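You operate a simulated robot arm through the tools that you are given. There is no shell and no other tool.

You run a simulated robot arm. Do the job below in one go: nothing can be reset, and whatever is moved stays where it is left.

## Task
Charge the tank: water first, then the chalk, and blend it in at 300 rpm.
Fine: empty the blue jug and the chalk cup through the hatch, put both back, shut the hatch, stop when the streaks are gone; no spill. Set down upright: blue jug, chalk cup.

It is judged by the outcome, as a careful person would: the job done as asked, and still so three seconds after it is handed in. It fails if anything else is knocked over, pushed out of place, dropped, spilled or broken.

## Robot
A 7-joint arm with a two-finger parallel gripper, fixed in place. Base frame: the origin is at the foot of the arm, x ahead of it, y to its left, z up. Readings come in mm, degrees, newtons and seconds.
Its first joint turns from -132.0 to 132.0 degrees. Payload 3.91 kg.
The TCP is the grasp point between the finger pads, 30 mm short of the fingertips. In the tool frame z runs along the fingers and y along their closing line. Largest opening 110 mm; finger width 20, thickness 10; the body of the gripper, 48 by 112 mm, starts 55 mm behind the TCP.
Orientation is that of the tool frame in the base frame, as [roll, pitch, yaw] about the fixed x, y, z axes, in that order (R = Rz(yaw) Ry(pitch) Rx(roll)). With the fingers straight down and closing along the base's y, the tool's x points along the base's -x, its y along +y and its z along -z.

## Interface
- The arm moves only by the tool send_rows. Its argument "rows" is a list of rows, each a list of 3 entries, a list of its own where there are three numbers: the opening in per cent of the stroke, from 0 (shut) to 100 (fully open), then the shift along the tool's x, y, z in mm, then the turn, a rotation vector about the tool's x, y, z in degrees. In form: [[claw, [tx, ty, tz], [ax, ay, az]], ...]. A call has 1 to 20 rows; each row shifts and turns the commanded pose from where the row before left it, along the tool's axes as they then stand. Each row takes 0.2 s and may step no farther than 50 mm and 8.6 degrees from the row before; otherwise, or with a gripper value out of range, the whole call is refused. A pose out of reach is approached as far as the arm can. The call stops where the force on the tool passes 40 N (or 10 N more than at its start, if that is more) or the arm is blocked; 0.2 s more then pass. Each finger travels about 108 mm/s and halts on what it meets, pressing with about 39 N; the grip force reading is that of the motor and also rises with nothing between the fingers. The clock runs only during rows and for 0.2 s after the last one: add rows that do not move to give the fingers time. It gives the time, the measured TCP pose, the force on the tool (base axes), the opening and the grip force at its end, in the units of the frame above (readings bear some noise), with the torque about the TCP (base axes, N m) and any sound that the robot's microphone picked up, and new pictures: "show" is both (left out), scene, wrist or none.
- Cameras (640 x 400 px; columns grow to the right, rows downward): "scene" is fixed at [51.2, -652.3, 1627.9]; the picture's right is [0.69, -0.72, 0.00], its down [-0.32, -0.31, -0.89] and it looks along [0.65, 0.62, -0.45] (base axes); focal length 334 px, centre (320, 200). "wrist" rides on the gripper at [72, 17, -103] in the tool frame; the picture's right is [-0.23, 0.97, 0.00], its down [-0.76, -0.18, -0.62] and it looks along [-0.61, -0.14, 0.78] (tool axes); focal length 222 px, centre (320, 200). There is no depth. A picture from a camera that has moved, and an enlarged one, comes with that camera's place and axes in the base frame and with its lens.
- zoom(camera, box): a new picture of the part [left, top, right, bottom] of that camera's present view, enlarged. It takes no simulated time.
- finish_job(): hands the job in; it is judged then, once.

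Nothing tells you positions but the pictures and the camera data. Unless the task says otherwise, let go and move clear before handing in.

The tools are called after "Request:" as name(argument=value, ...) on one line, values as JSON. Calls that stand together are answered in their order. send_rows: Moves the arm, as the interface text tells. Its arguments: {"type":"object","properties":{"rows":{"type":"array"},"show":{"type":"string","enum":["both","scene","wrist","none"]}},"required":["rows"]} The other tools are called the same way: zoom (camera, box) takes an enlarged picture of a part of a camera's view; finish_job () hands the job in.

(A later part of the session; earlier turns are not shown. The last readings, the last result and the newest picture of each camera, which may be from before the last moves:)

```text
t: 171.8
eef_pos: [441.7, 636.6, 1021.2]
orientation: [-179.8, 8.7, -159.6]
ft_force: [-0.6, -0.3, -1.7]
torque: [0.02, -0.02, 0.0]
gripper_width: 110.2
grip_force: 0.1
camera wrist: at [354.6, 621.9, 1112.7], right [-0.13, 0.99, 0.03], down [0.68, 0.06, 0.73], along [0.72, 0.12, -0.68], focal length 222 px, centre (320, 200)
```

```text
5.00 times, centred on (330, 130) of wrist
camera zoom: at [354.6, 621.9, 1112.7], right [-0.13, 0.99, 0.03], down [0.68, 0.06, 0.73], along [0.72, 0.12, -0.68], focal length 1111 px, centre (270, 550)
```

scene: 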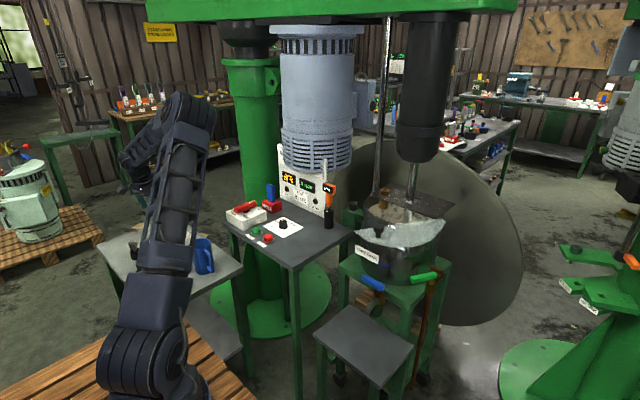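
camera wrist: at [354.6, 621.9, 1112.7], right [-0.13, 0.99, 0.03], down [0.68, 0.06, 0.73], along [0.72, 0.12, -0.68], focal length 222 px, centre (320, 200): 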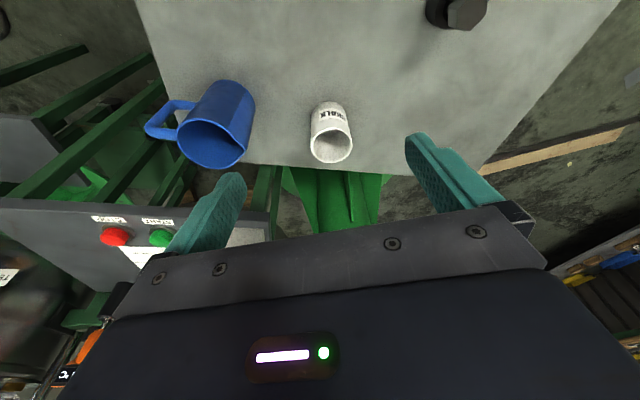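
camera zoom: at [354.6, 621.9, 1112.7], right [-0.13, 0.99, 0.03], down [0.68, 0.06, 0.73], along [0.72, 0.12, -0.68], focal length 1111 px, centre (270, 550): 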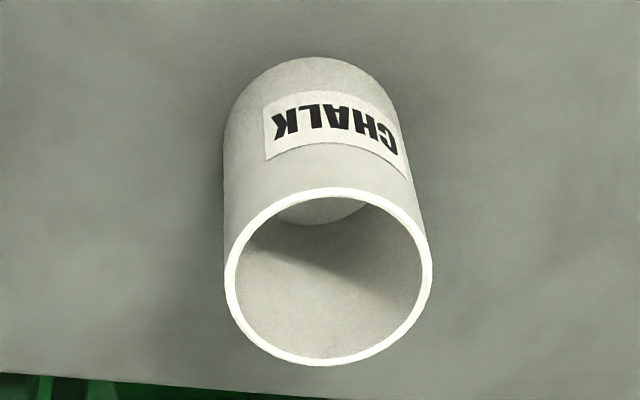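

Both are empty and standing. Next I'll go to the hatch knob, now near (819, −168), to swing the hatch shut.

Request:
send_rows(rows=[[100, [0, 0, 0], [0, 8.5, 0]], [100, [-0.2, -42.5, -15], [0, 0, 0]], [100, [-0.2, -42.5, -15], [0, 0, 0]], [100, [-0.2, -42.5, -15], [0, 0, 0]], [100, [-0.2, -42.5, -15], [0, 0, 0]], [100, [-0.2, -42.5, -15], [0, 0, 0]], [100, [-0.2, -42.5, -15], [0, 0, 0]], [100, [-0.2, -42.5, -15], [0, 0, 0]], [100, [-0.2, -42.5, -15], [0, 0, 0]], [100, [-0.2, -42.5, -15], [0, 0, 0]], [100, [-0.2, -42.5, -15], [0, 0, 0]], [100, [-0.2, -42.5, -15], [0, 0, 0]], [100, [-0.2, -42.5, -15], [0, 0, 0]], [100, [0, 0, 0], [0, 0, 7.57]], [100, [0, 0, 0], [0, 0, 7.57]], [100, [0, 0, 0], [0, 0, 7.57]], [100, [0, 0, 0], [0, 0, 7.57]], [100, [0, 0, 0], [0, 0, 7.57]], [100, [0, 0, 0], [0, 0, 7.57]], [100, [0, 0, 0], [0, 0, 0]]], show="none")

Request:
send_rows(rows=[[100, [-35.3, -23.7, -2.1], [0, 0, 0]], [100, [-35.3, -23.7, -2.1], [0, 0, 0]], [100, [-35.3, -23.7, -2.1], [0, 0, 0]], [100, [-35.3, -23.7, -2.1], [0, 0, 0]], [100, [-35.3, -23.7, -2.1], [0, 0, 0]], [100, [-35.3, -23.7, -2.1], [0, 0, 0]], [100, [-35.3, -23.7, -2.1], [0, 0, 0]], [100, [-35.3, -23.7, -2.1], [0, 0, 0]], [100, [-35.3, -23.7, -2.1], [0, 0, 0]], [100, [0, 0, 0], [0, 0, 0]]], show="both")

Request:
zoom(camera="wrist", box=[220, 40, 460, 230])

```text
t: 175.9
eef_pos: [621.2, 159.7, 1201.2]
orientation: [179.9, 0.2, 154.9]
ft_force: [0.3, -0.4, 0.3]
torque: [0.02, 0.01, -0.01]
gripper_width: 109.9
grip_force: 0.0
```

```text
t: 178.2
eef_pos: [819.9, -167.7, 1222.6]
orientation: [179.9, 0.2, 155.0]
ft_force: [-0.3, -0.3, 0.1]
torque: [0.0, 0.01, 0.0]
gripper_width: 110.1
grip_force: 0.1
camera wrist: at [760.7, -122.7, 1325.6], right [0.62, 0.79, 0.0], down [0.61, -0.48, 0.63], along [0.49, -0.38, -0.78], focal length 222 px, centre (320, 200)
```

scene: 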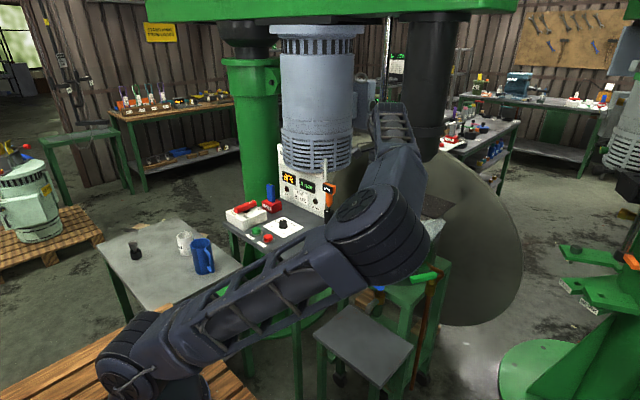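
wrist: 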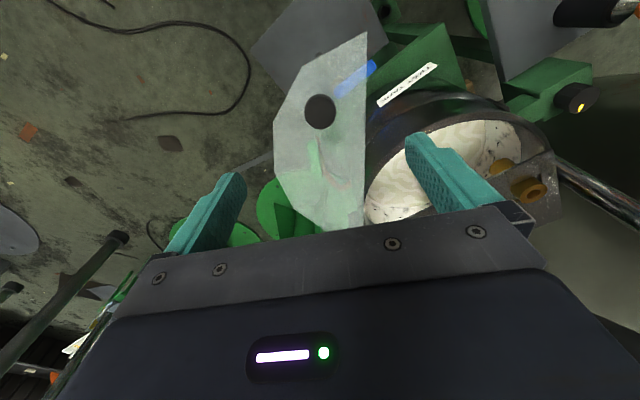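

```text
2.11 times, centred on (340, 135) of wrist
camera zoom: at [760.7, -122.7, 1325.6], right [0.62, 0.79, 0.0], down [0.61, -0.48, 0.63], along [0.49, -0.38, -0.78], focal length 468 px, centre (278, 337)
```

zoom: 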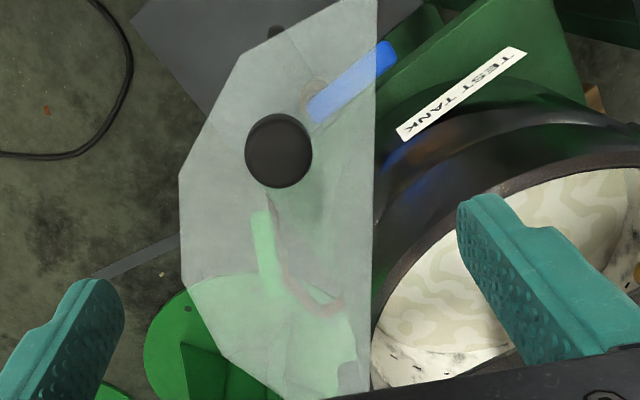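

Request:
zoom(camera="scene", box=[90, 80, 490, 400])

```text
1.25 times, centred on (290, 240) of scene
camera zoom: at [51.2, -652.3, 1627.9], right [0.69, -0.72, 0.0], down [-0.32, -0.31, -0.89], along [0.65, 0.62, -0.45], focal length 417 px, centre (358, 150)
```

zoom: 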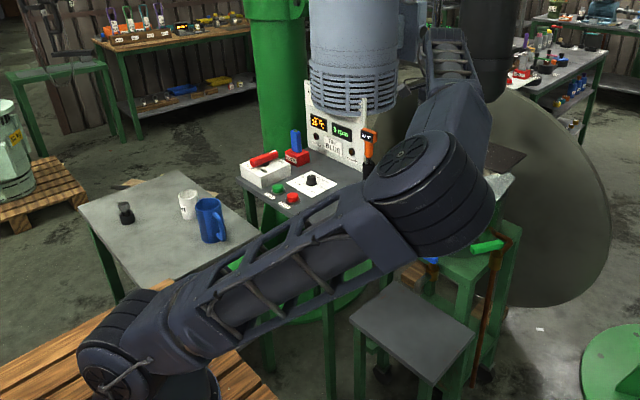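

The knob is directly below the tool. I'll descend and cage it as before.

Request:
send_rows(rows=[[64, [0, 0, 27], [0, 0, 0]], [64, [0, 0, 27], [0, 0, 0]], [64, [0, 0, 27], [0, 0, 0]], [64, [0, 0, 27], [0, 0, 0]], [64, [0, 0, 23], [0, 0, 0]], [64, [0, 0, 0], [0, 0, 0]], [36, [0, 0, 0], [0, 0, 0]], [36, [0, 0, 0], [0, 0, 0]], [36, [0, 0, 0], [0, 0, 0]]], show="both")

Request:
zoom(camera="wrist", box=[220, 80, 420, 240])

```text
t: 180.2
eef_pos: [820.5, -168.6, 1090.4]
orientation: [179.9, 0.1, 154.9]
ft_force: [0.2, -0.2, 0.1]
torque: [0.03, -0.03, 0.02]
gripper_width: 39.7
grip_force: 0.0
camera wrist: at [761.0, -122.9, 1194.2], right [0.62, 0.79, 0.0], down [0.61, -0.48, 0.63], along [0.49, -0.38, -0.78], focal length 222 px, centre (320, 200)
```

scene: 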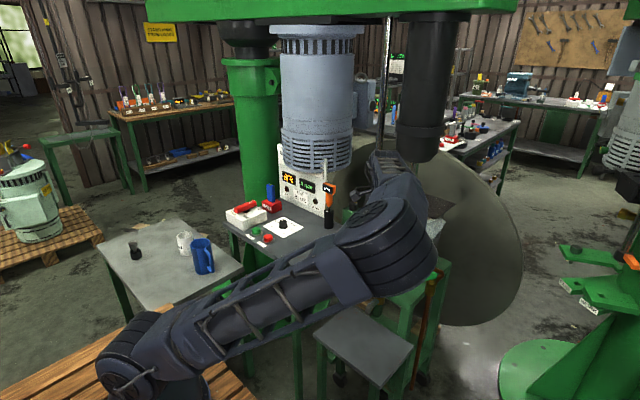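
wrist: 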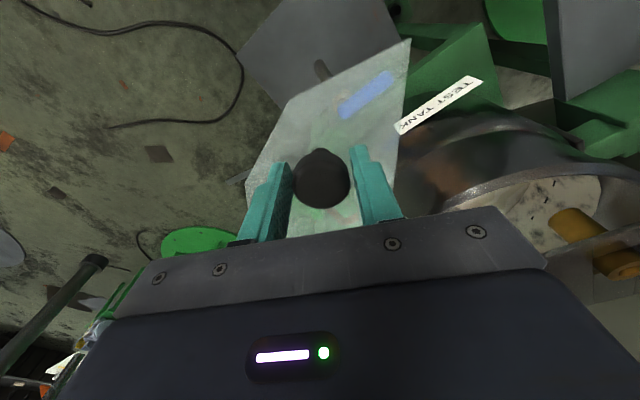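

```text
2.50 times, centred on (320, 160) of wrist
camera zoom: at [761.0, -122.9, 1194.2], right [0.62, 0.79, 0.0], down [0.61, -0.48, 0.63], along [0.49, -0.38, -0.78], focal length 555 px, centre (320, 300)
```

zoom: 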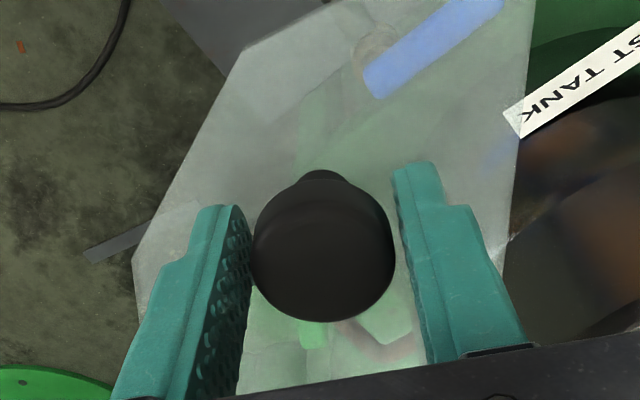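

Request:
send_rows(rows=[[36, [0.4, 10.2, 0], [0, 0, 2.5]], [36, [0.74, 20.46, 0], [0, 0, 5]], [36, [0.74, 20.46, 0], [0, 0, 5]], [36, [0.74, 20.46, 0], [0, 0, 5]], [36, [0.74, 20.46, 0], [0, 0, 5]], [36, [0.74, 20.46, 0], [0, 0, 5]], [36, [0.4, 10.2, 0], [0, 0, 2.5]], [36, [0, 0, 0], [0, 0, 0]]], show="both")

```text
t: 181.9
eef_pos: [890.6, -68.8, 1090.6]
orientation: [179.7, 0.1, 124.9]
ft_force: [0.7, 0.2, -0.3]
torque: [-0.01, -0.03, 0.01]
gripper_width: 39.4
grip_force: 0.2
camera wrist: at [863.0, -0.8, 1194.1], right [0.93, 0.37, 0.0], down [0.29, -0.73, 0.62], along [0.24, -0.58, -0.78], focal length 222 px, centre (320, 200)
```

scene: 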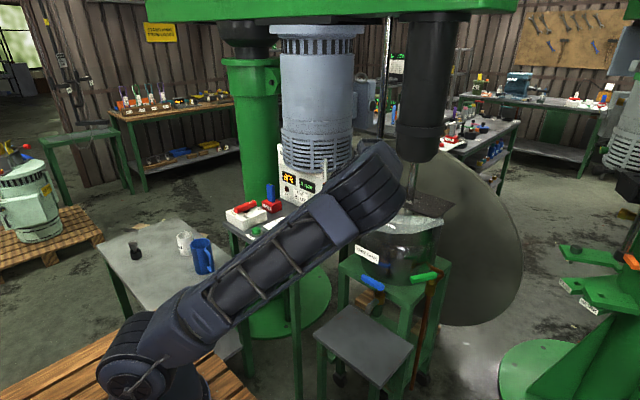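
wrist: 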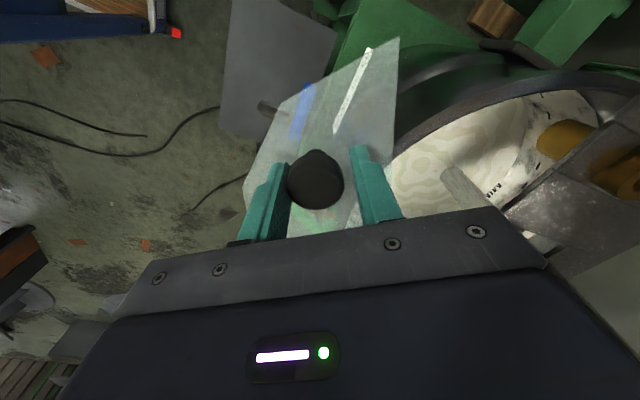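

Request:
send_rows(rows=[[36, [0.4, 10.2, 0], [0, 0, 2.5]], [36, [0.74, 20.46, 0], [0, 0, 5]], [36, [0.74, 20.46, 0], [0, 0, 5]], [36, [0.74, 20.46, 0], [0, 0, 5]], [36, [0.74, 20.46, 0], [0, 0, 5]], [36, [0.74, 20.46, 0], [0, 0, 5]], [36, [0.4, 10.2, 0], [0, 0, 2.5]], [36, [0, 0, 0], [0, 0, 0]]], show="both")

Request:
zoom(camera="wrist", box=[220, 0, 520, 230])

Request:
zoom(camera="scene", box=[340, 150, 460, 270])

```text
t: 183.8
eef_pos: [1001.0, -19.0, 1090.1]
orientation: [179.7, 0.0, 94.9]
ft_force: [0.8, 0.3, 0.3]
torque: [-0.01, 0.02, 0.05]
gripper_width: 39.6
grip_force: 0.1
camera wrist: at [1011.3, 54.1, 1195.3], right [0.99, -0.14, 0.0], down [-0.11, -0.77, 0.62], along [-0.09, -0.62, -0.78], focal length 222 px, centre (320, 200)
```

scene: 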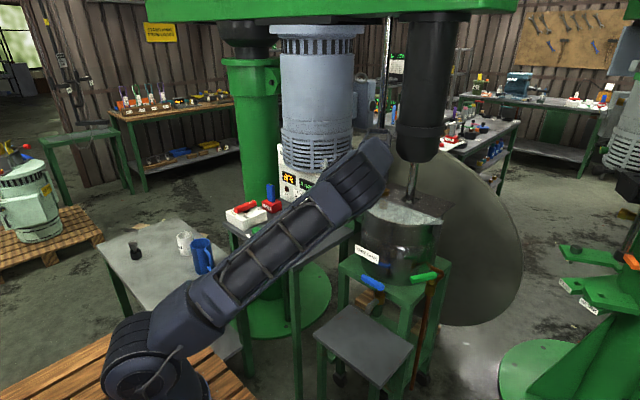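
wrist: 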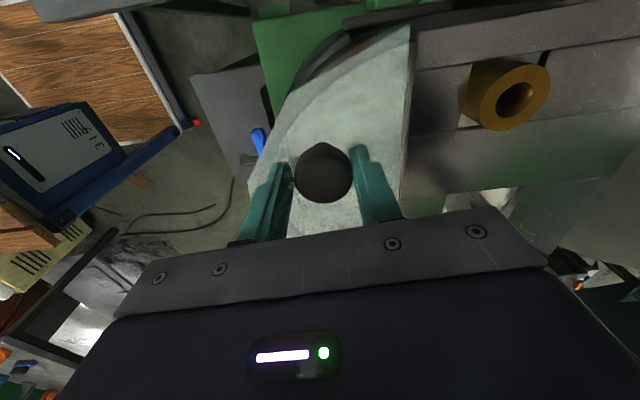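

```text
1.74 times, centred on (370, 115) of wrist
camera zoom: at [1011.3, 54.1, 1195.3], right [0.99, -0.14, 0.0], down [-0.11, -0.77, 0.62], along [-0.09, -0.62, -0.78], focal length 386 px, centre (233, 348)
```

zoom: 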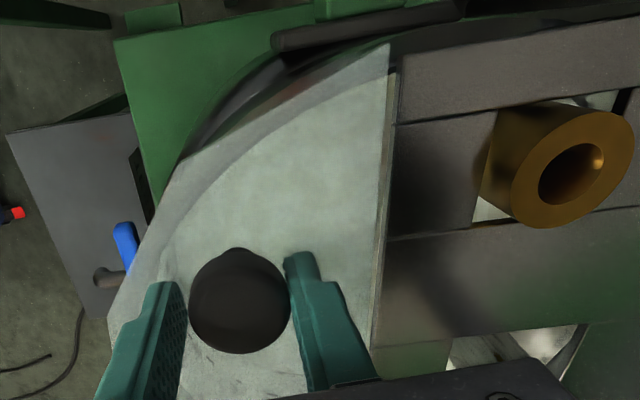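

```text
3.33 times, centred on (400, 210) of scene
camera zoom: at [51.2, -652.3, 1627.9], right [0.69, -0.72, 0.0], down [-0.32, -0.31, -0.89], along [0.65, 0.62, -0.45], focal length 1112 px, centre (53, 167)
```

zoom: 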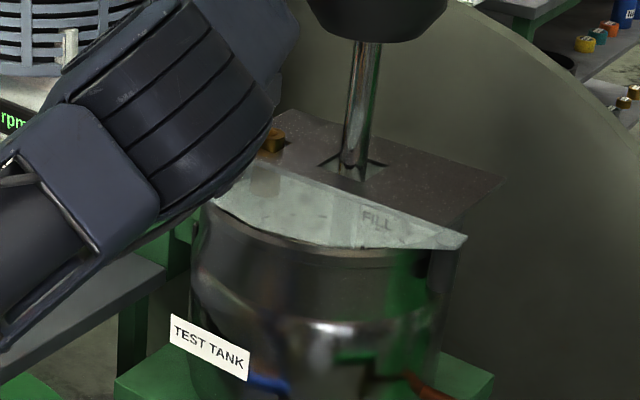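

Request:
send_rows(rows=[[36, [0.1, 4.1, 0], [0, 0, 1]], [36, [0, 0, 0], [0, 0, 0]]], show="none")

Request:
send_rows(rows=[[36, [0.1, 4.1, 0], [0, 0, 1]], [36, [0, 0, 0], [0, 0, 0]]], show="wrist")

```text
t: 184.3
eef_pos: [1005.7, -18.4, 1091.0]
orientation: [179.8, 0.0, 94.0]
ft_force: [-0.6, -0.2, -0.2]
torque: [-0.01, -0.02, -0.03]
gripper_width: 39.8
grip_force: 0.1
```

```text
t: 184.9
eef_pos: [1009.5, -18.2, 1091.6]
orientation: [179.9, 0.0, 93.0]
ft_force: [-4.1, -1.3, -1.1]
torque: [-0.02, 0.03, 0.01]
gripper_width: 41.4
grip_force: 1.3
camera wrist: at [1021.7, 54.8, 1195.0], right [0.98, -0.18, 0.0], down [-0.14, -0.77, 0.62], along [-0.11, -0.61, -0.78], focal length 222 px, centre (320, 200)
```

wrist: 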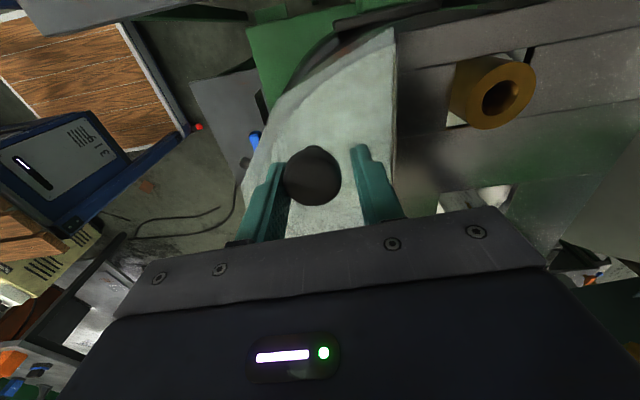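

Request:
send_rows(rows=[[36, [0, 2.5, 0], [0, 0, 0]], [36, [0, 0, 0], [0, 0, 0]]], show="wrist")

Request:
zoom(camera="wrist", box=[220, 0, 520, 230])

```text
t: 185.6
eef_pos: [1010.5, -18.3, 1090.8]
orientation: [179.7, -0.1, 93.0]
ft_force: [-13.4, 1.2, -0.4]
torque: [-0.06, 0.14, 0.01]
gripper_width: 45.7
grip_force: 6.3
camera wrist: at [1024.2, 54.9, 1195.2], right [0.98, -0.18, 0.0], down [-0.14, -0.77, 0.62], along [-0.11, -0.61, -0.78], focal length 222 px, centre (320, 200)
```

wrist: 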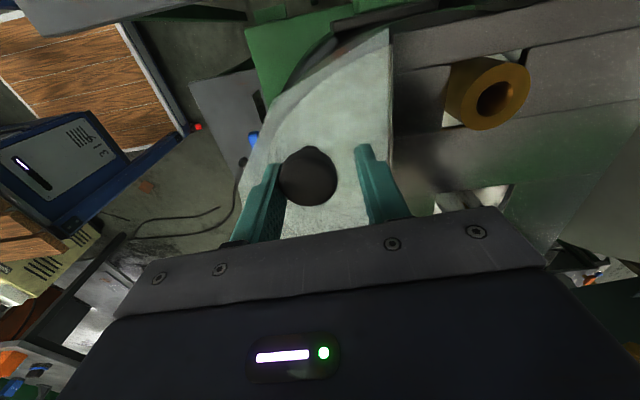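

```text
1.74 times, centred on (370, 115) of wrist
camera zoom: at [1024.2, 54.9, 1195.2], right [0.98, -0.18, 0.0], down [-0.14, -0.77, 0.62], along [-0.11, -0.61, -0.78], focal length 386 px, centre (233, 348)
```

zoom: 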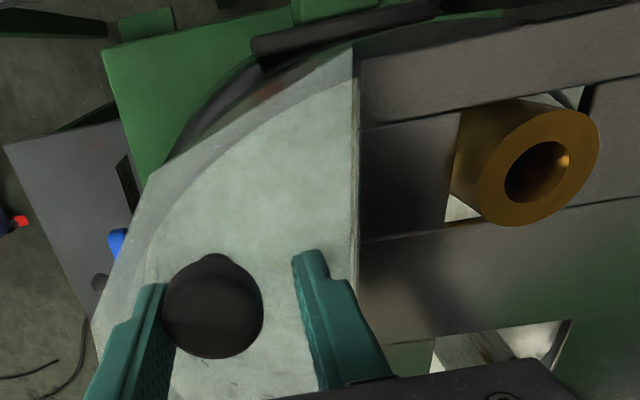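

The hatch is firmly against its closed stop. I'll ease off, open, and lift straight up.

Request:
send_rows(rows=[[40, [0, -5, 0], [0, 0, 0]], [64, [0, -1, 0], [0, 0, 0]], [75, [0, 0, 0], [0, 0, 0]], [75, [0, 0, -20], [0, 0, 0]], [75, [0, 0, -30], [0, 0, 0]], [75, [0, 0, -35], [0, 0, 0]], [75, [0, 0, -35], [0, 0, 0]], [75, [0, 0, 0], [0, 0, 0]]], show="both")

Request:
zoom(camera="wrist", box=[220, 0, 520, 230])

Request:
zoom(camera="scene", box=[340, 150, 460, 270])

```text
t: 187.3
eef_pos: [1005.4, -19.9, 1211.5]
orientation: [179.7, 0.0, 93.0]
ft_force: [0.6, -0.3, 1.3]
torque: [0.04, 0.0, 0.0]
gripper_width: 82.7
grip_force: 0.0
camera wrist: at [1018.2, 53.8, 1315.5], right [0.98, -0.18, 0.0], down [-0.14, -0.77, 0.62], along [-0.11, -0.61, -0.78], focal length 222 px, centre (320, 200)
```

scene: 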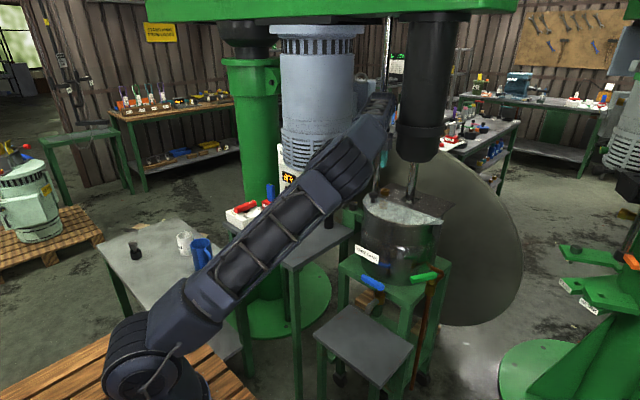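
wrist: 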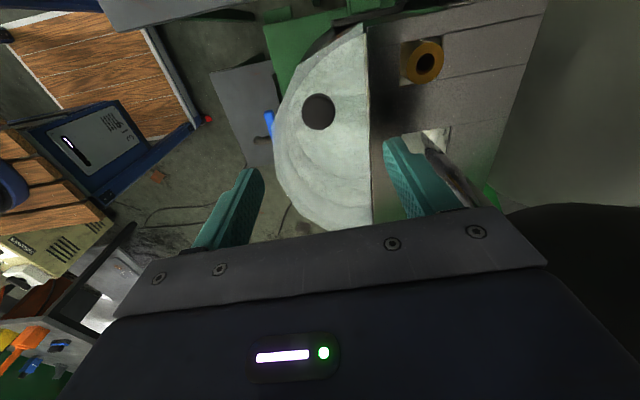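

```text
1.74 times, centred on (370, 115) of wrist
camera zoom: at [1018.2, 53.8, 1315.5], right [0.98, -0.18, 0.0], down [-0.14, -0.77, 0.62], along [-0.11, -0.61, -0.78], focal length 386 px, centre (233, 348)
```

zoom: 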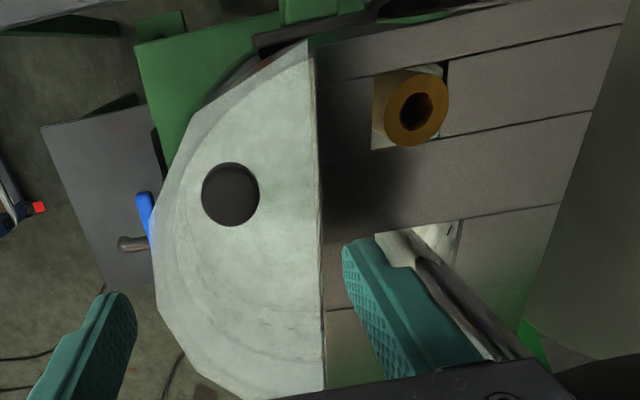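

```text
3.33 times, centred on (400, 210) of scene
camera zoom: at [51.2, -652.3, 1627.9], right [0.69, -0.72, 0.0], down [-0.32, -0.31, -0.89], along [0.65, 0.62, -0.45], focal length 1112 px, centre (53, 167)
```

zoom: 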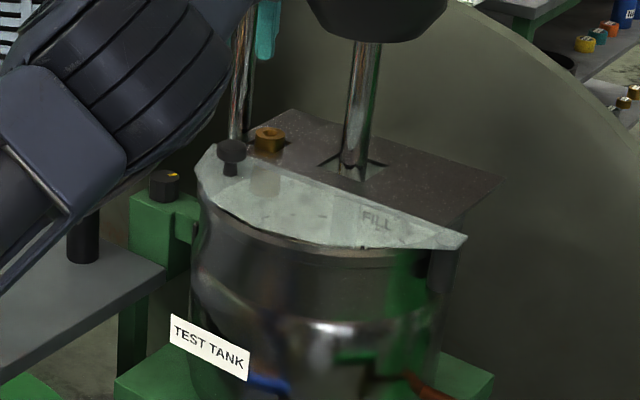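

Request:
zoom(camera="wrist", box=[270, 20, 380, 230])

Request:
zoom(camera="scene", box=[360, 185, 440, 245])

```text
1.90 times, centred on (325, 125) of wrist
camera zoom: at [1018.2, 53.8, 1315.5], right [0.98, -0.18, 0.0], down [-0.14, -0.77, 0.62], along [-0.11, -0.61, -0.78], focal length 423 px, centre (310, 343)
```

zoom: 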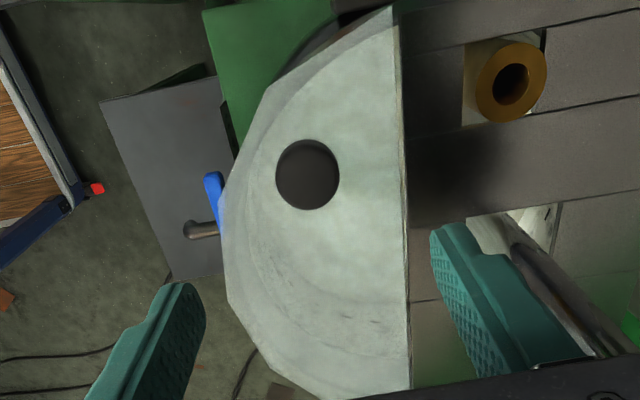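

```text
6.67 times, centred on (400, 215) of scene
camera zoom: at [51.2, -652.3, 1627.9], right [0.69, -0.72, 0.0], down [-0.32, -0.31, -0.89], along [0.65, 0.62, -0.45], focal length 2223 px, centre (-213, 100)
```

zoom: 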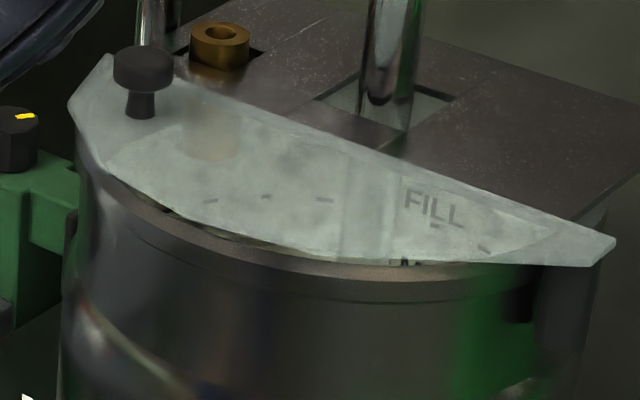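

The hatch is shut. Before starting I want a baseline view of the streaks through it, so I'll lower the camera a bit.

Request:
send_rows(rows=[[100, [0, -10, 35], [0, 0, 0]], [100, [0, -10, 36], [0, 0, 0]], [100, [0, 0, 0], [0, 0, 0]]], show="wrist")

Request:
zoom(camera="wrist", box=[250, 40, 420, 220])

```text
t: 188.2
eef_pos: [985.7, -20.1, 1139.7]
orientation: [179.7, 0.0, 93.0]
ft_force: [-0.6, -0.4, 0.0]
torque: [-0.03, -0.01, 0.03]
gripper_width: 110.0
grip_force: 0.0
camera wrist: at [999.1, 52.8, 1243.5], right [0.98, -0.18, 0.0], down [-0.14, -0.77, 0.62], along [-0.11, -0.61, -0.78], focal length 222 px, centre (320, 200)
```

wrist: 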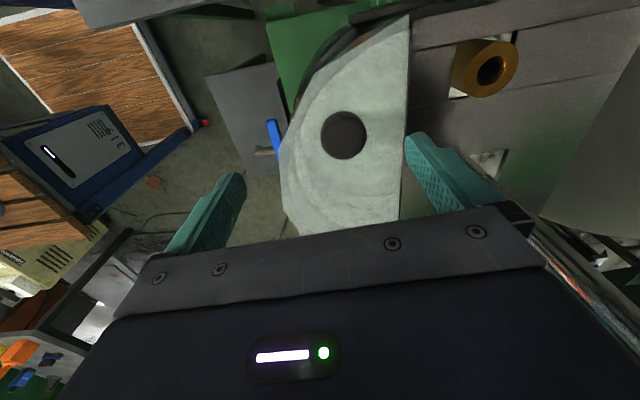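

```text
2.22 times, centred on (335, 130) of wrist
camera zoom: at [999.1, 52.8, 1243.5], right [0.98, -0.18, 0.0], down [-0.14, -0.77, 0.62], along [-0.11, -0.61, -0.78], focal length 494 px, centre (287, 356)
```

zoom: 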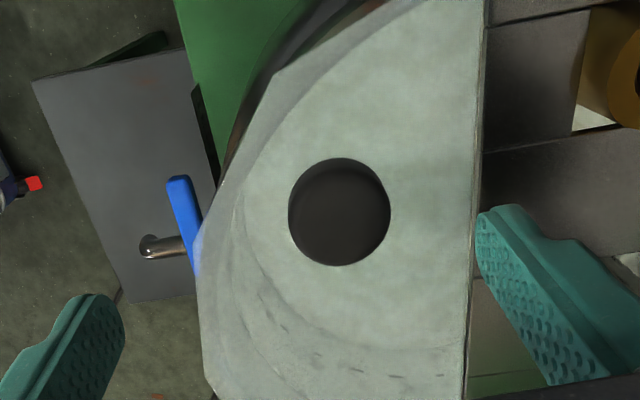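

Request:
zoom(camera="wrist", box=[330, 30, 400, 90])

Request:
zoom(camera="wrist", box=[460, 70, 530, 190])

Request:
zoom(camera="wrist", box=[340, 100, 410, 200])

```text
6.67 times, centred on (365, 60) of wrist
camera zoom: at [999.1, 52.8, 1243.5], right [0.98, -0.18, 0.0], down [-0.14, -0.77, 0.62], along [-0.11, -0.61, -0.78], focal length 1481 px, centre (20, 1133)
```

zoom: 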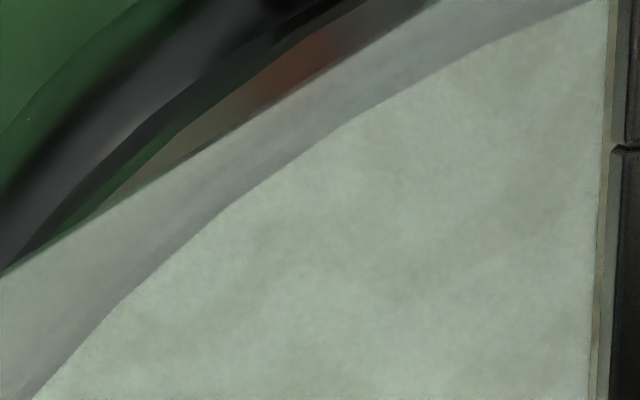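

```text
3.33 times, centred on (495, 130) of wrist
camera zoom: at [999.1, 52.8, 1243.5], right [0.98, -0.18, 0.0], down [-0.14, -0.77, 0.62], along [-0.11, -0.61, -0.78], focal length 740 px, centre (-263, 433)
```

zoom: 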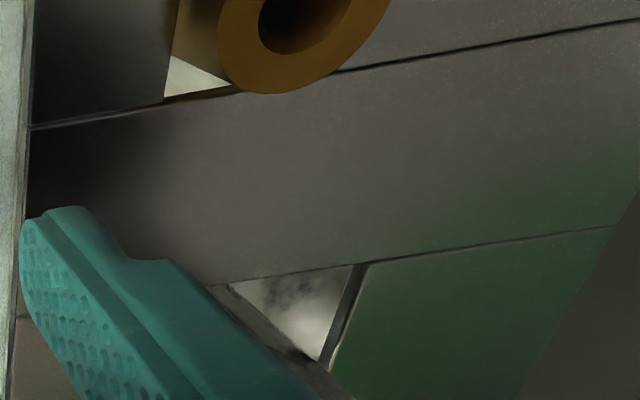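

```text
4.00 times, centred on (375, 150) of wrist
camera zoom: at [999.1, 52.8, 1243.5], right [0.98, -0.18, 0.0], down [-0.14, -0.77, 0.62], along [-0.11, -0.61, -0.78], focal length 888 px, centre (100, 400)
```

zoom: 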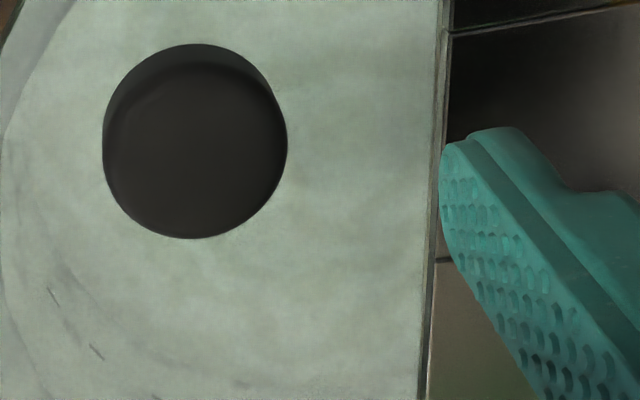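

I can just make out darker bands through the hatch; that's my baseline. Now to the START button near (741, 386), keeping one wrist yaw that serves both pressing and viewing.

Request:
send_rows(rows=[[60, [0, 0, -30], [0, 0, -7]], [20, [0, 0, -30], [0, 0, -7]], [0, [0, 0, 0], [0, 0, -7]], [0, [0, 0, 0], [0, 0, -7]], [0, [0, 0, 0], [0, 0, -7]], [0, [0, 0, 0], [0, 0, -7]], [0, [38.3, 9.5, 20], [0, 0, 0]], [0, [38.3, 9.5, 20], [0, 0, 0]], [0, [38.3, 9.5, 20], [0, 0, 0]], [0, [38.3, 9.5, 20], [0, 0, 0]], [0, [38.3, 9.5, 20], [0, 0, 0]], [0, [38.3, 9.5, 20], [0, 0, 0]], [0, [38.3, 9.5, 20], [0, 0, 0]], [0, [38.3, 9.5, 20], [0, 0, 0]], [0, [38.3, 9.5, 20], [0, 0, 0]], [0, [38.3, 9.5, 20], [0, 0, 0]], [0, [38.3, 9.5, 20], [0, 0, 0]], [0, [38.3, 9.5, 20], [0, 0, 0]], [0, [0, 0, 0], [0, 0, 0]]], show="both")

Request:
zoom(camera="wrist", box=[220, 40, 460, 230])

```text
t: 192.2
eef_pos: [741.4, 384.9, 958.1]
orientation: [179.9, 0.2, 135.0]
ft_force: [-0.4, 0.8, 0.1]
torque: [-0.01, 0.0, -0.03]
gripper_width: 0.0
grip_force: 37.9
camera wrist: at [701.8, 448.1, 1062.3], right [0.85, 0.53, 0.0], down [0.41, -0.66, 0.62], along [0.33, -0.53, -0.78], focal length 222 px, centre (320, 200)
```

scene: 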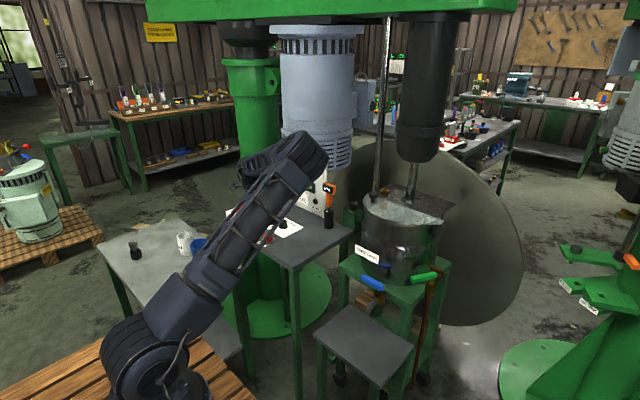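
wrist: 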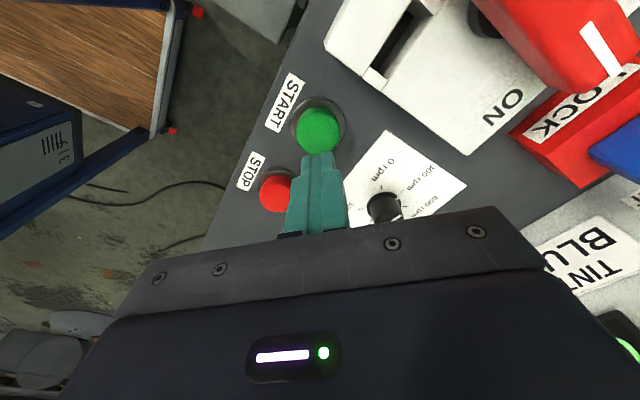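

```text
2.11 times, centred on (340, 135) of wrist
camera zoom: at [701.8, 448.1, 1062.3], right [0.85, 0.53, 0.0], down [0.41, -0.66, 0.62], along [0.33, -0.53, -0.78], focal length 468 px, centre (278, 337)
```

zoom: 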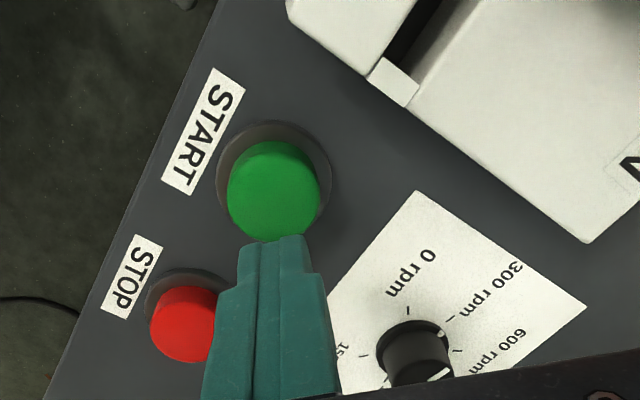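

The closed fingertips are centred over START. I'll press it, then back off and read the display.

Request:
send_rows(rows=[[0, [0, 0, 25], [0, 0, 0]], [0, [0, 0, 22], [0, 0, 0]], [0, [0, 0, 6], [0, 0, 0]], [0, [0, 0, 4], [0, 0, 0]], [0, [0, 0, 3], [0, 0, 0]], [0, [0, 0, 0], [0, 0, 0]]], show="both")

Request:
zoom(camera="scene", box=[265, 150, 365, 220])

```text
t: 193.6
eef_pos: [741.4, 385.9, 900.2]
orientation: [179.7, 0.3, 135.0]
ft_force: [-3.0, 0.3, 16.5]
torque: [-0.01, 0.14, 0.08]
gripper_width: 0.1
grip_force: 37.6
heard: click
camera wrist: at [702.4, 448.6, 1003.5], right [0.85, 0.53, 0.01], down [0.41, -0.66, 0.62], along [0.33, -0.53, -0.78], focal length 222 px, centre (320, 200)
```

scene: 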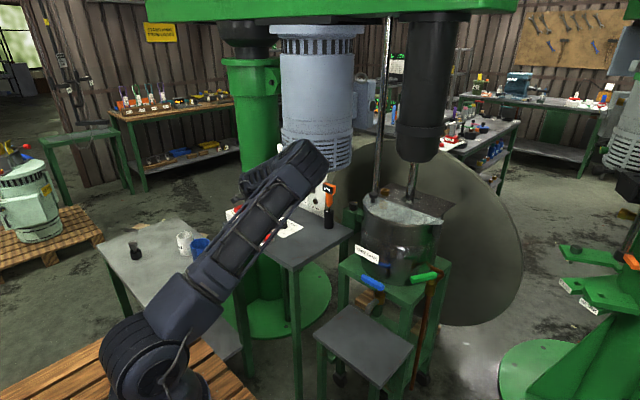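
wrist: 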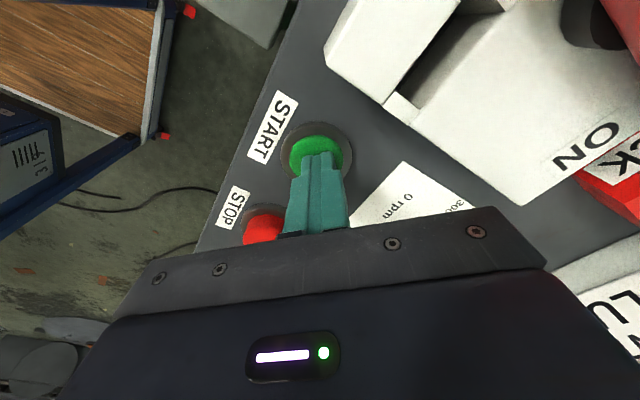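

```text
5.71 times, centred on (315, 185) of scene
camera zoom: at [51.2, -652.3, 1627.9], right [0.69, -0.72, 0.0], down [-0.32, -0.31, -0.89], along [0.65, 0.62, -0.45], focal length 1906 px, centre (349, 286)
```

zoom: 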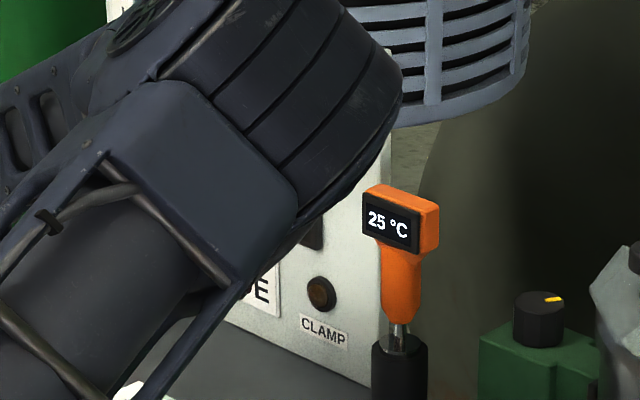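

A click was heard. I'll lift off and check the rpm display.

Request:
send_rows(rows=[[0, [0, 0, -15], [0, 0, 0]], [0, [0, 0, -40], [0, 0, 0]], [0, [0, 0, -45], [0, 0, 0]], [0, [-38.3, -9.5, -20], [0, 0, 0]], [0, [-38.3, -9.5, -20], [0, 0, 0]]], show="both")

Request:
zoom(camera="scene", box=[265, 150, 365, 220])

Request:
zoom(camera="wrist", box=[440, 100, 640, 280])

```text
t: 194.8
eef_pos: [782.6, 319.3, 1040.2]
orientation: [179.8, 0.2, 135.1]
ft_force: [0.1, 0.4, -0.2]
torque: [-0.04, 0.01, 0.04]
gripper_width: 0.3
grip_force: 37.5
camera wrist: at [743.1, 381.6, 1142.8], right [0.85, 0.53, 0.0], down [0.41, -0.66, 0.62], along [0.33, -0.53, -0.78], focal length 222 px, centre (320, 200)
```

scene: 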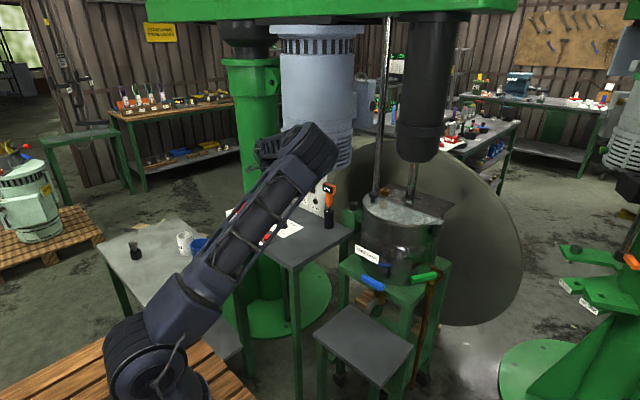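
wrist: 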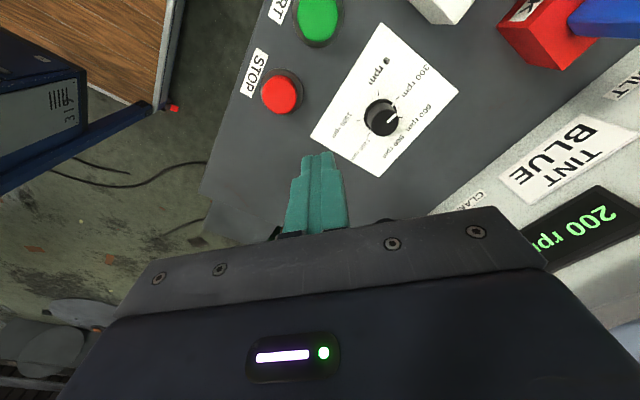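

```text
5.71 times, centred on (315, 185) of scene
camera zoom: at [51.2, -652.3, 1627.9], right [0.69, -0.72, 0.0], down [-0.32, -0.31, -0.89], along [0.65, 0.62, -0.45], focal length 1906 px, centre (349, 286)
```

zoom: 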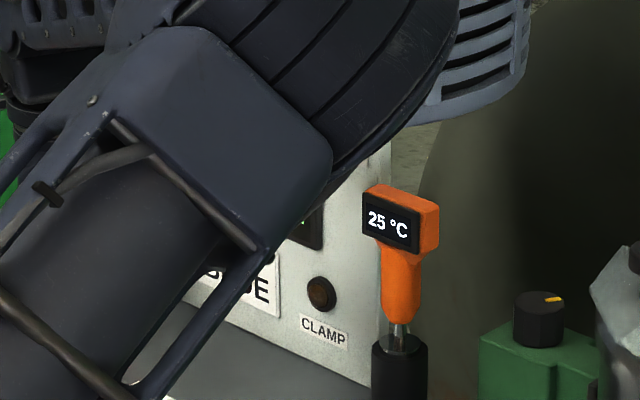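

```text
2.22 times, centred on (540, 190) of wrist
camera zoom: at [743.1, 381.6, 1142.8], right [0.85, 0.53, 0.0], down [0.41, -0.66, 0.62], along [0.33, -0.53, -0.78], focal length 494 px, centre (-169, 222)
```

zoom: 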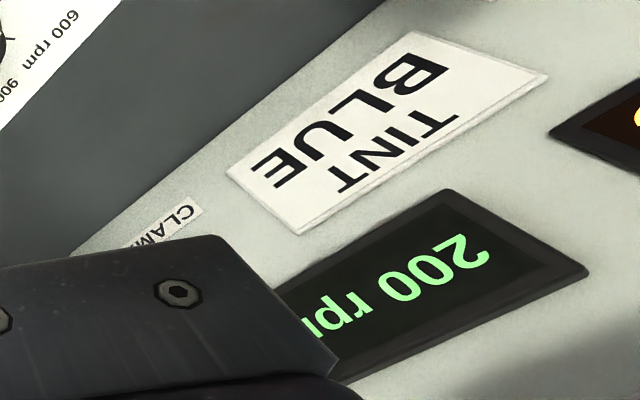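

It's running and reads 200 rpm, probably still ramping. I'll wait a moment and read again.

Request:
send_rows(rows=[[0, [0, 0, 0], [0, 0, 0]], [0, [0, 0, 0], [0, 0, 0]]], show="wrist")

Request:
zoom(camera="wrist", box=[440, 100, 640, 280])

Request:
zoom(camera="wrist", box=[330, 60, 430, 160])

```text
t: 195.3
eef_pos: [783.4, 317.8, 1038.0]
orientation: [179.8, 0.1, 135.1]
ft_force: [0.2, 0.0, 0.0]
torque: [0.0, 0.01, -0.02]
gripper_width: 0.2
grip_force: 38.2
camera wrist: at [743.6, 381.1, 1142.6], right [0.85, 0.53, 0.0], down [0.41, -0.66, 0.62], along [0.33, -0.53, -0.78], focal length 222 px, centre (320, 200)
```

wrist: 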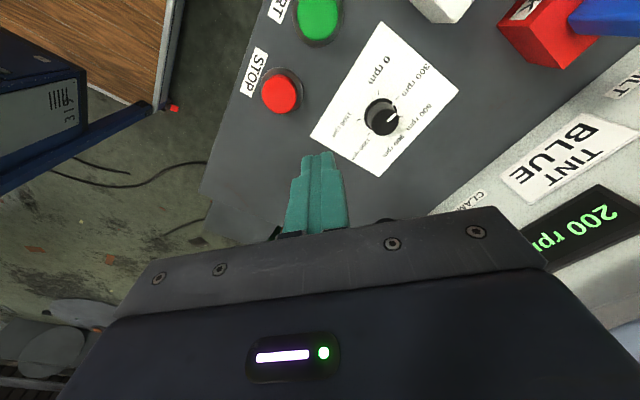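

```text
2.22 times, centred on (540, 190) of wrist
camera zoom: at [743.6, 381.1, 1142.6], right [0.85, 0.53, 0.0], down [0.41, -0.66, 0.62], along [0.33, -0.53, -0.78], focal length 494 px, centre (-169, 222)
```

zoom: 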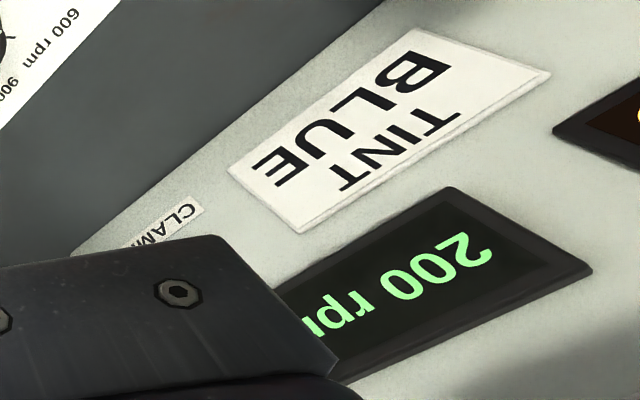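

```text
4.00 times, centred on (380, 110) of wrist
camera zoom: at [743.6, 381.1, 1142.6], right [0.85, 0.53, 0.0], down [0.41, -0.66, 0.62], along [0.33, -0.53, -0.78], focal length 888 px, centre (80, 560)
```

zoom: 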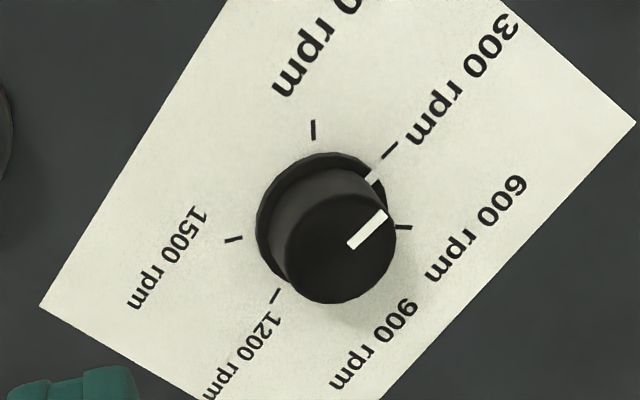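

Request:
send_rows(rows=[[0, [0, 0, 0], [0, 0, 0]], [0, [0, 0, 0], [0, 0, 0]], [0, [0, 0, 0], [0, 0, 0]]], show="wrist")

Request:
zoom(camera="wrist", box=[440, 100, 640, 280])

```text
t: 196.2
eef_pos: [781.9, 319.9, 1039.4]
orientation: [179.9, 0.2, 135.0]
ft_force: [0.3, -0.7, 0.3]
torque: [0.0, -0.01, 0.02]
gripper_width: 0.2
grip_force: 37.5
camera wrist: at [743.6, 381.1, 1142.6], right [0.85, 0.53, 0.0], down [0.41, -0.66, 0.62], along [0.33, -0.53, -0.78], focal length 222 px, centre (320, 200)
```

wrist: 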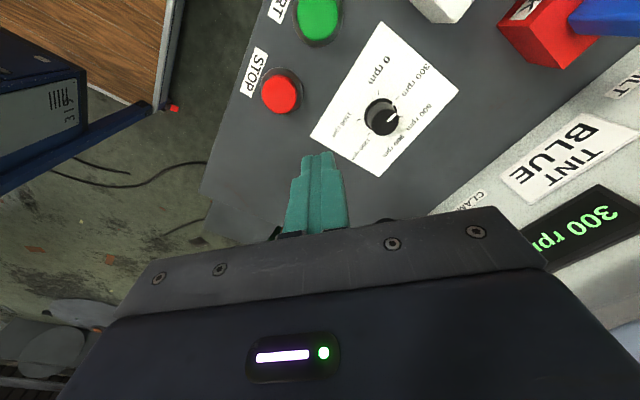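

```text
2.22 times, centred on (540, 190) of wrist
camera zoom: at [743.6, 381.1, 1142.6], right [0.85, 0.53, 0.0], down [0.41, -0.66, 0.62], along [0.33, -0.53, -0.78], focal length 494 px, centre (-169, 222)
```

zoom: 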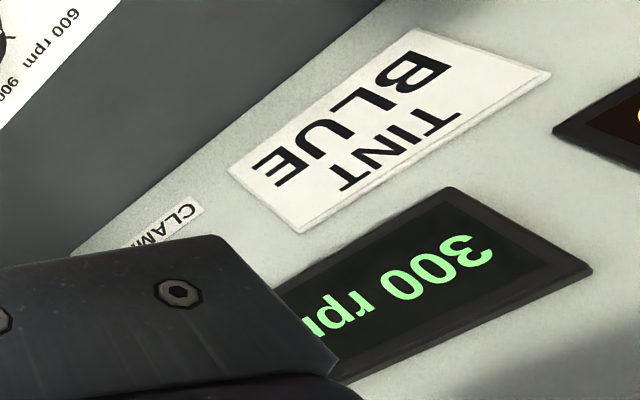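

300 rpm confirmed. Now I'll go quickly to the viewing spot over the hatch to watch the streaks.

Request:
send_rows(rows=[[50, [-41.5, -18.2, -11.2], [0, 0, 0]], [100, [-41.5, -18.2, -11.2], [0, 0, 0]], [100, [-41.5, -18.2, -11.2], [0, 0, 0]], [100, [-41.5, -18.2, -11.2], [0, 0, 0]], [100, [-41.5, -18.2, -11.2], [0, 0, 0]], [100, [-41.5, -18.2, -11.2], [0, 0, 0]], [100, [-41.5, -18.2, -11.2], [0, 0, 0]], [100, [-41.5, -18.2, -11.2], [0, 0, 0]], [100, [-41.5, -18.2, -11.2], [0, 0, 0]]], show="both")

Request:
zoom(camera="wrist", box=[240, 60, 420, 220])

Request:
zoom(camera="scene", box=[265, 150, 365, 220])

```text
t: 198.2
eef_pos: [930.5, -60.3, 1139.9]
orientation: [179.9, 0.2, 135.1]
ft_force: [-0.9, 1.0, 0.5]
torque: [-0.04, -0.01, 0.0]
gripper_width: 110.1
grip_force: 0.1
camera wrist: at [891.2, 1.1, 1244.7], right [0.85, 0.53, 0.0], down [0.41, -0.66, 0.62], along [0.33, -0.53, -0.78], focal length 222 px, centre (320, 200)
```

scene: 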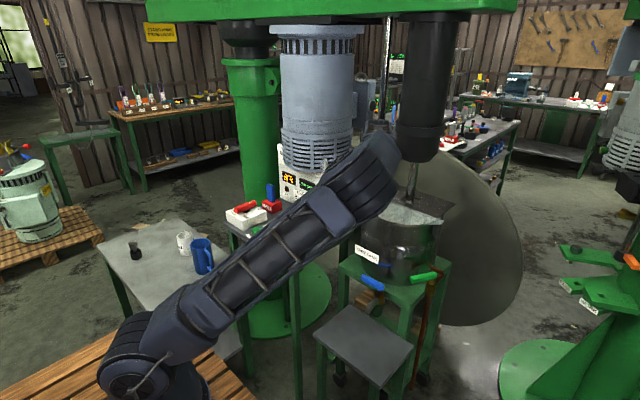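
wrist: 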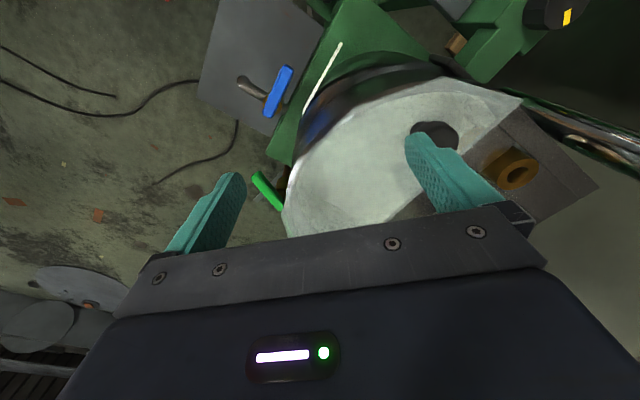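

```text
2.50 times, centred on (330, 140) of wrist
camera zoom: at [891.2, 1.1, 1244.7], right [0.85, 0.53, 0.0], down [0.41, -0.66, 0.62], along [0.33, -0.53, -0.78], focal length 555 px, centre (295, 350)
```

zoom: 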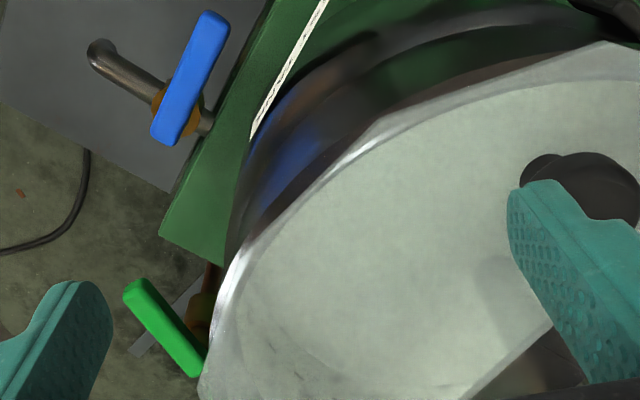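

```text
5.71 times, centred on (315, 185) of scene
camera zoom: at [51.2, -652.3, 1627.9], right [0.69, -0.72, 0.0], down [-0.32, -0.31, -0.89], along [0.65, 0.62, -0.45], focal length 1906 px, centre (349, 286)
```

zoom: 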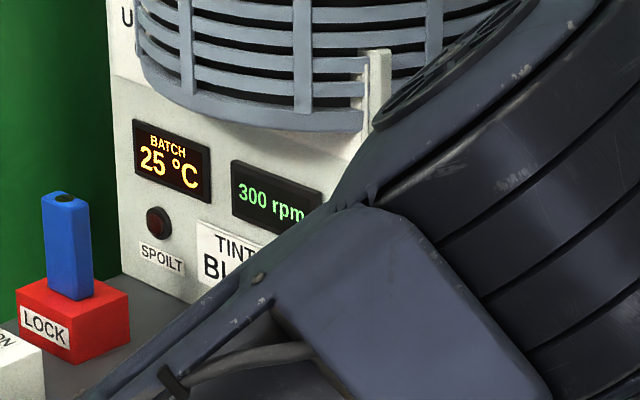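

Request:
zoom(camera="wrist", box=[300, 100, 410, 200])

Request:
zoom(camera="scene", box=[370, 185, 440, 245])

```text
4.00 times, centred on (355, 150) of wrist
camera zoom: at [891.2, 1.1, 1244.7], right [0.85, 0.53, 0.0], down [0.41, -0.66, 0.62], along [0.33, -0.53, -0.78], focal length 888 px, centre (180, 400)
```

zoom: 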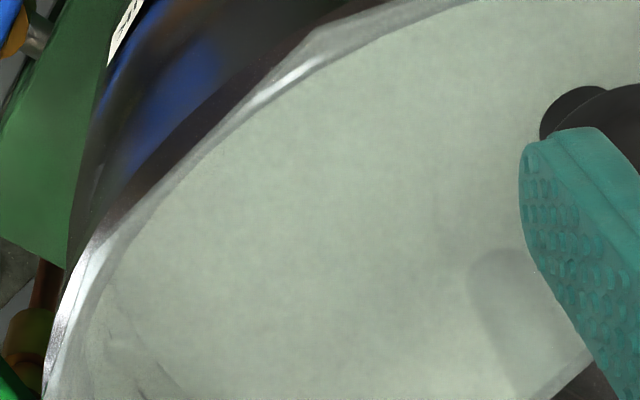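

```text
6.67 times, centred on (405, 215) of scene
camera zoom: at [51.2, -652.3, 1627.9], right [0.69, -0.72, 0.0], down [-0.32, -0.31, -0.89], along [0.65, 0.62, -0.45], focal length 2223 px, centre (-247, 100)
```

zoom: 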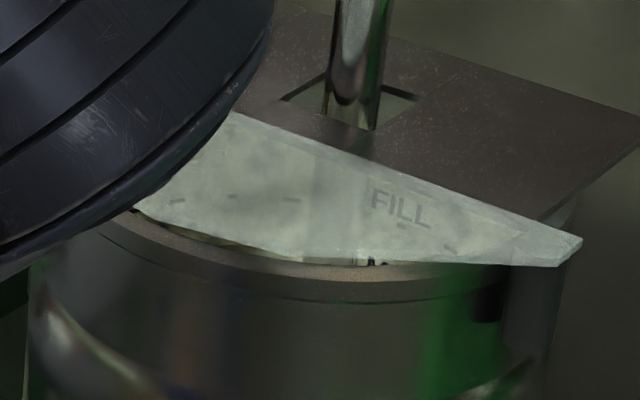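

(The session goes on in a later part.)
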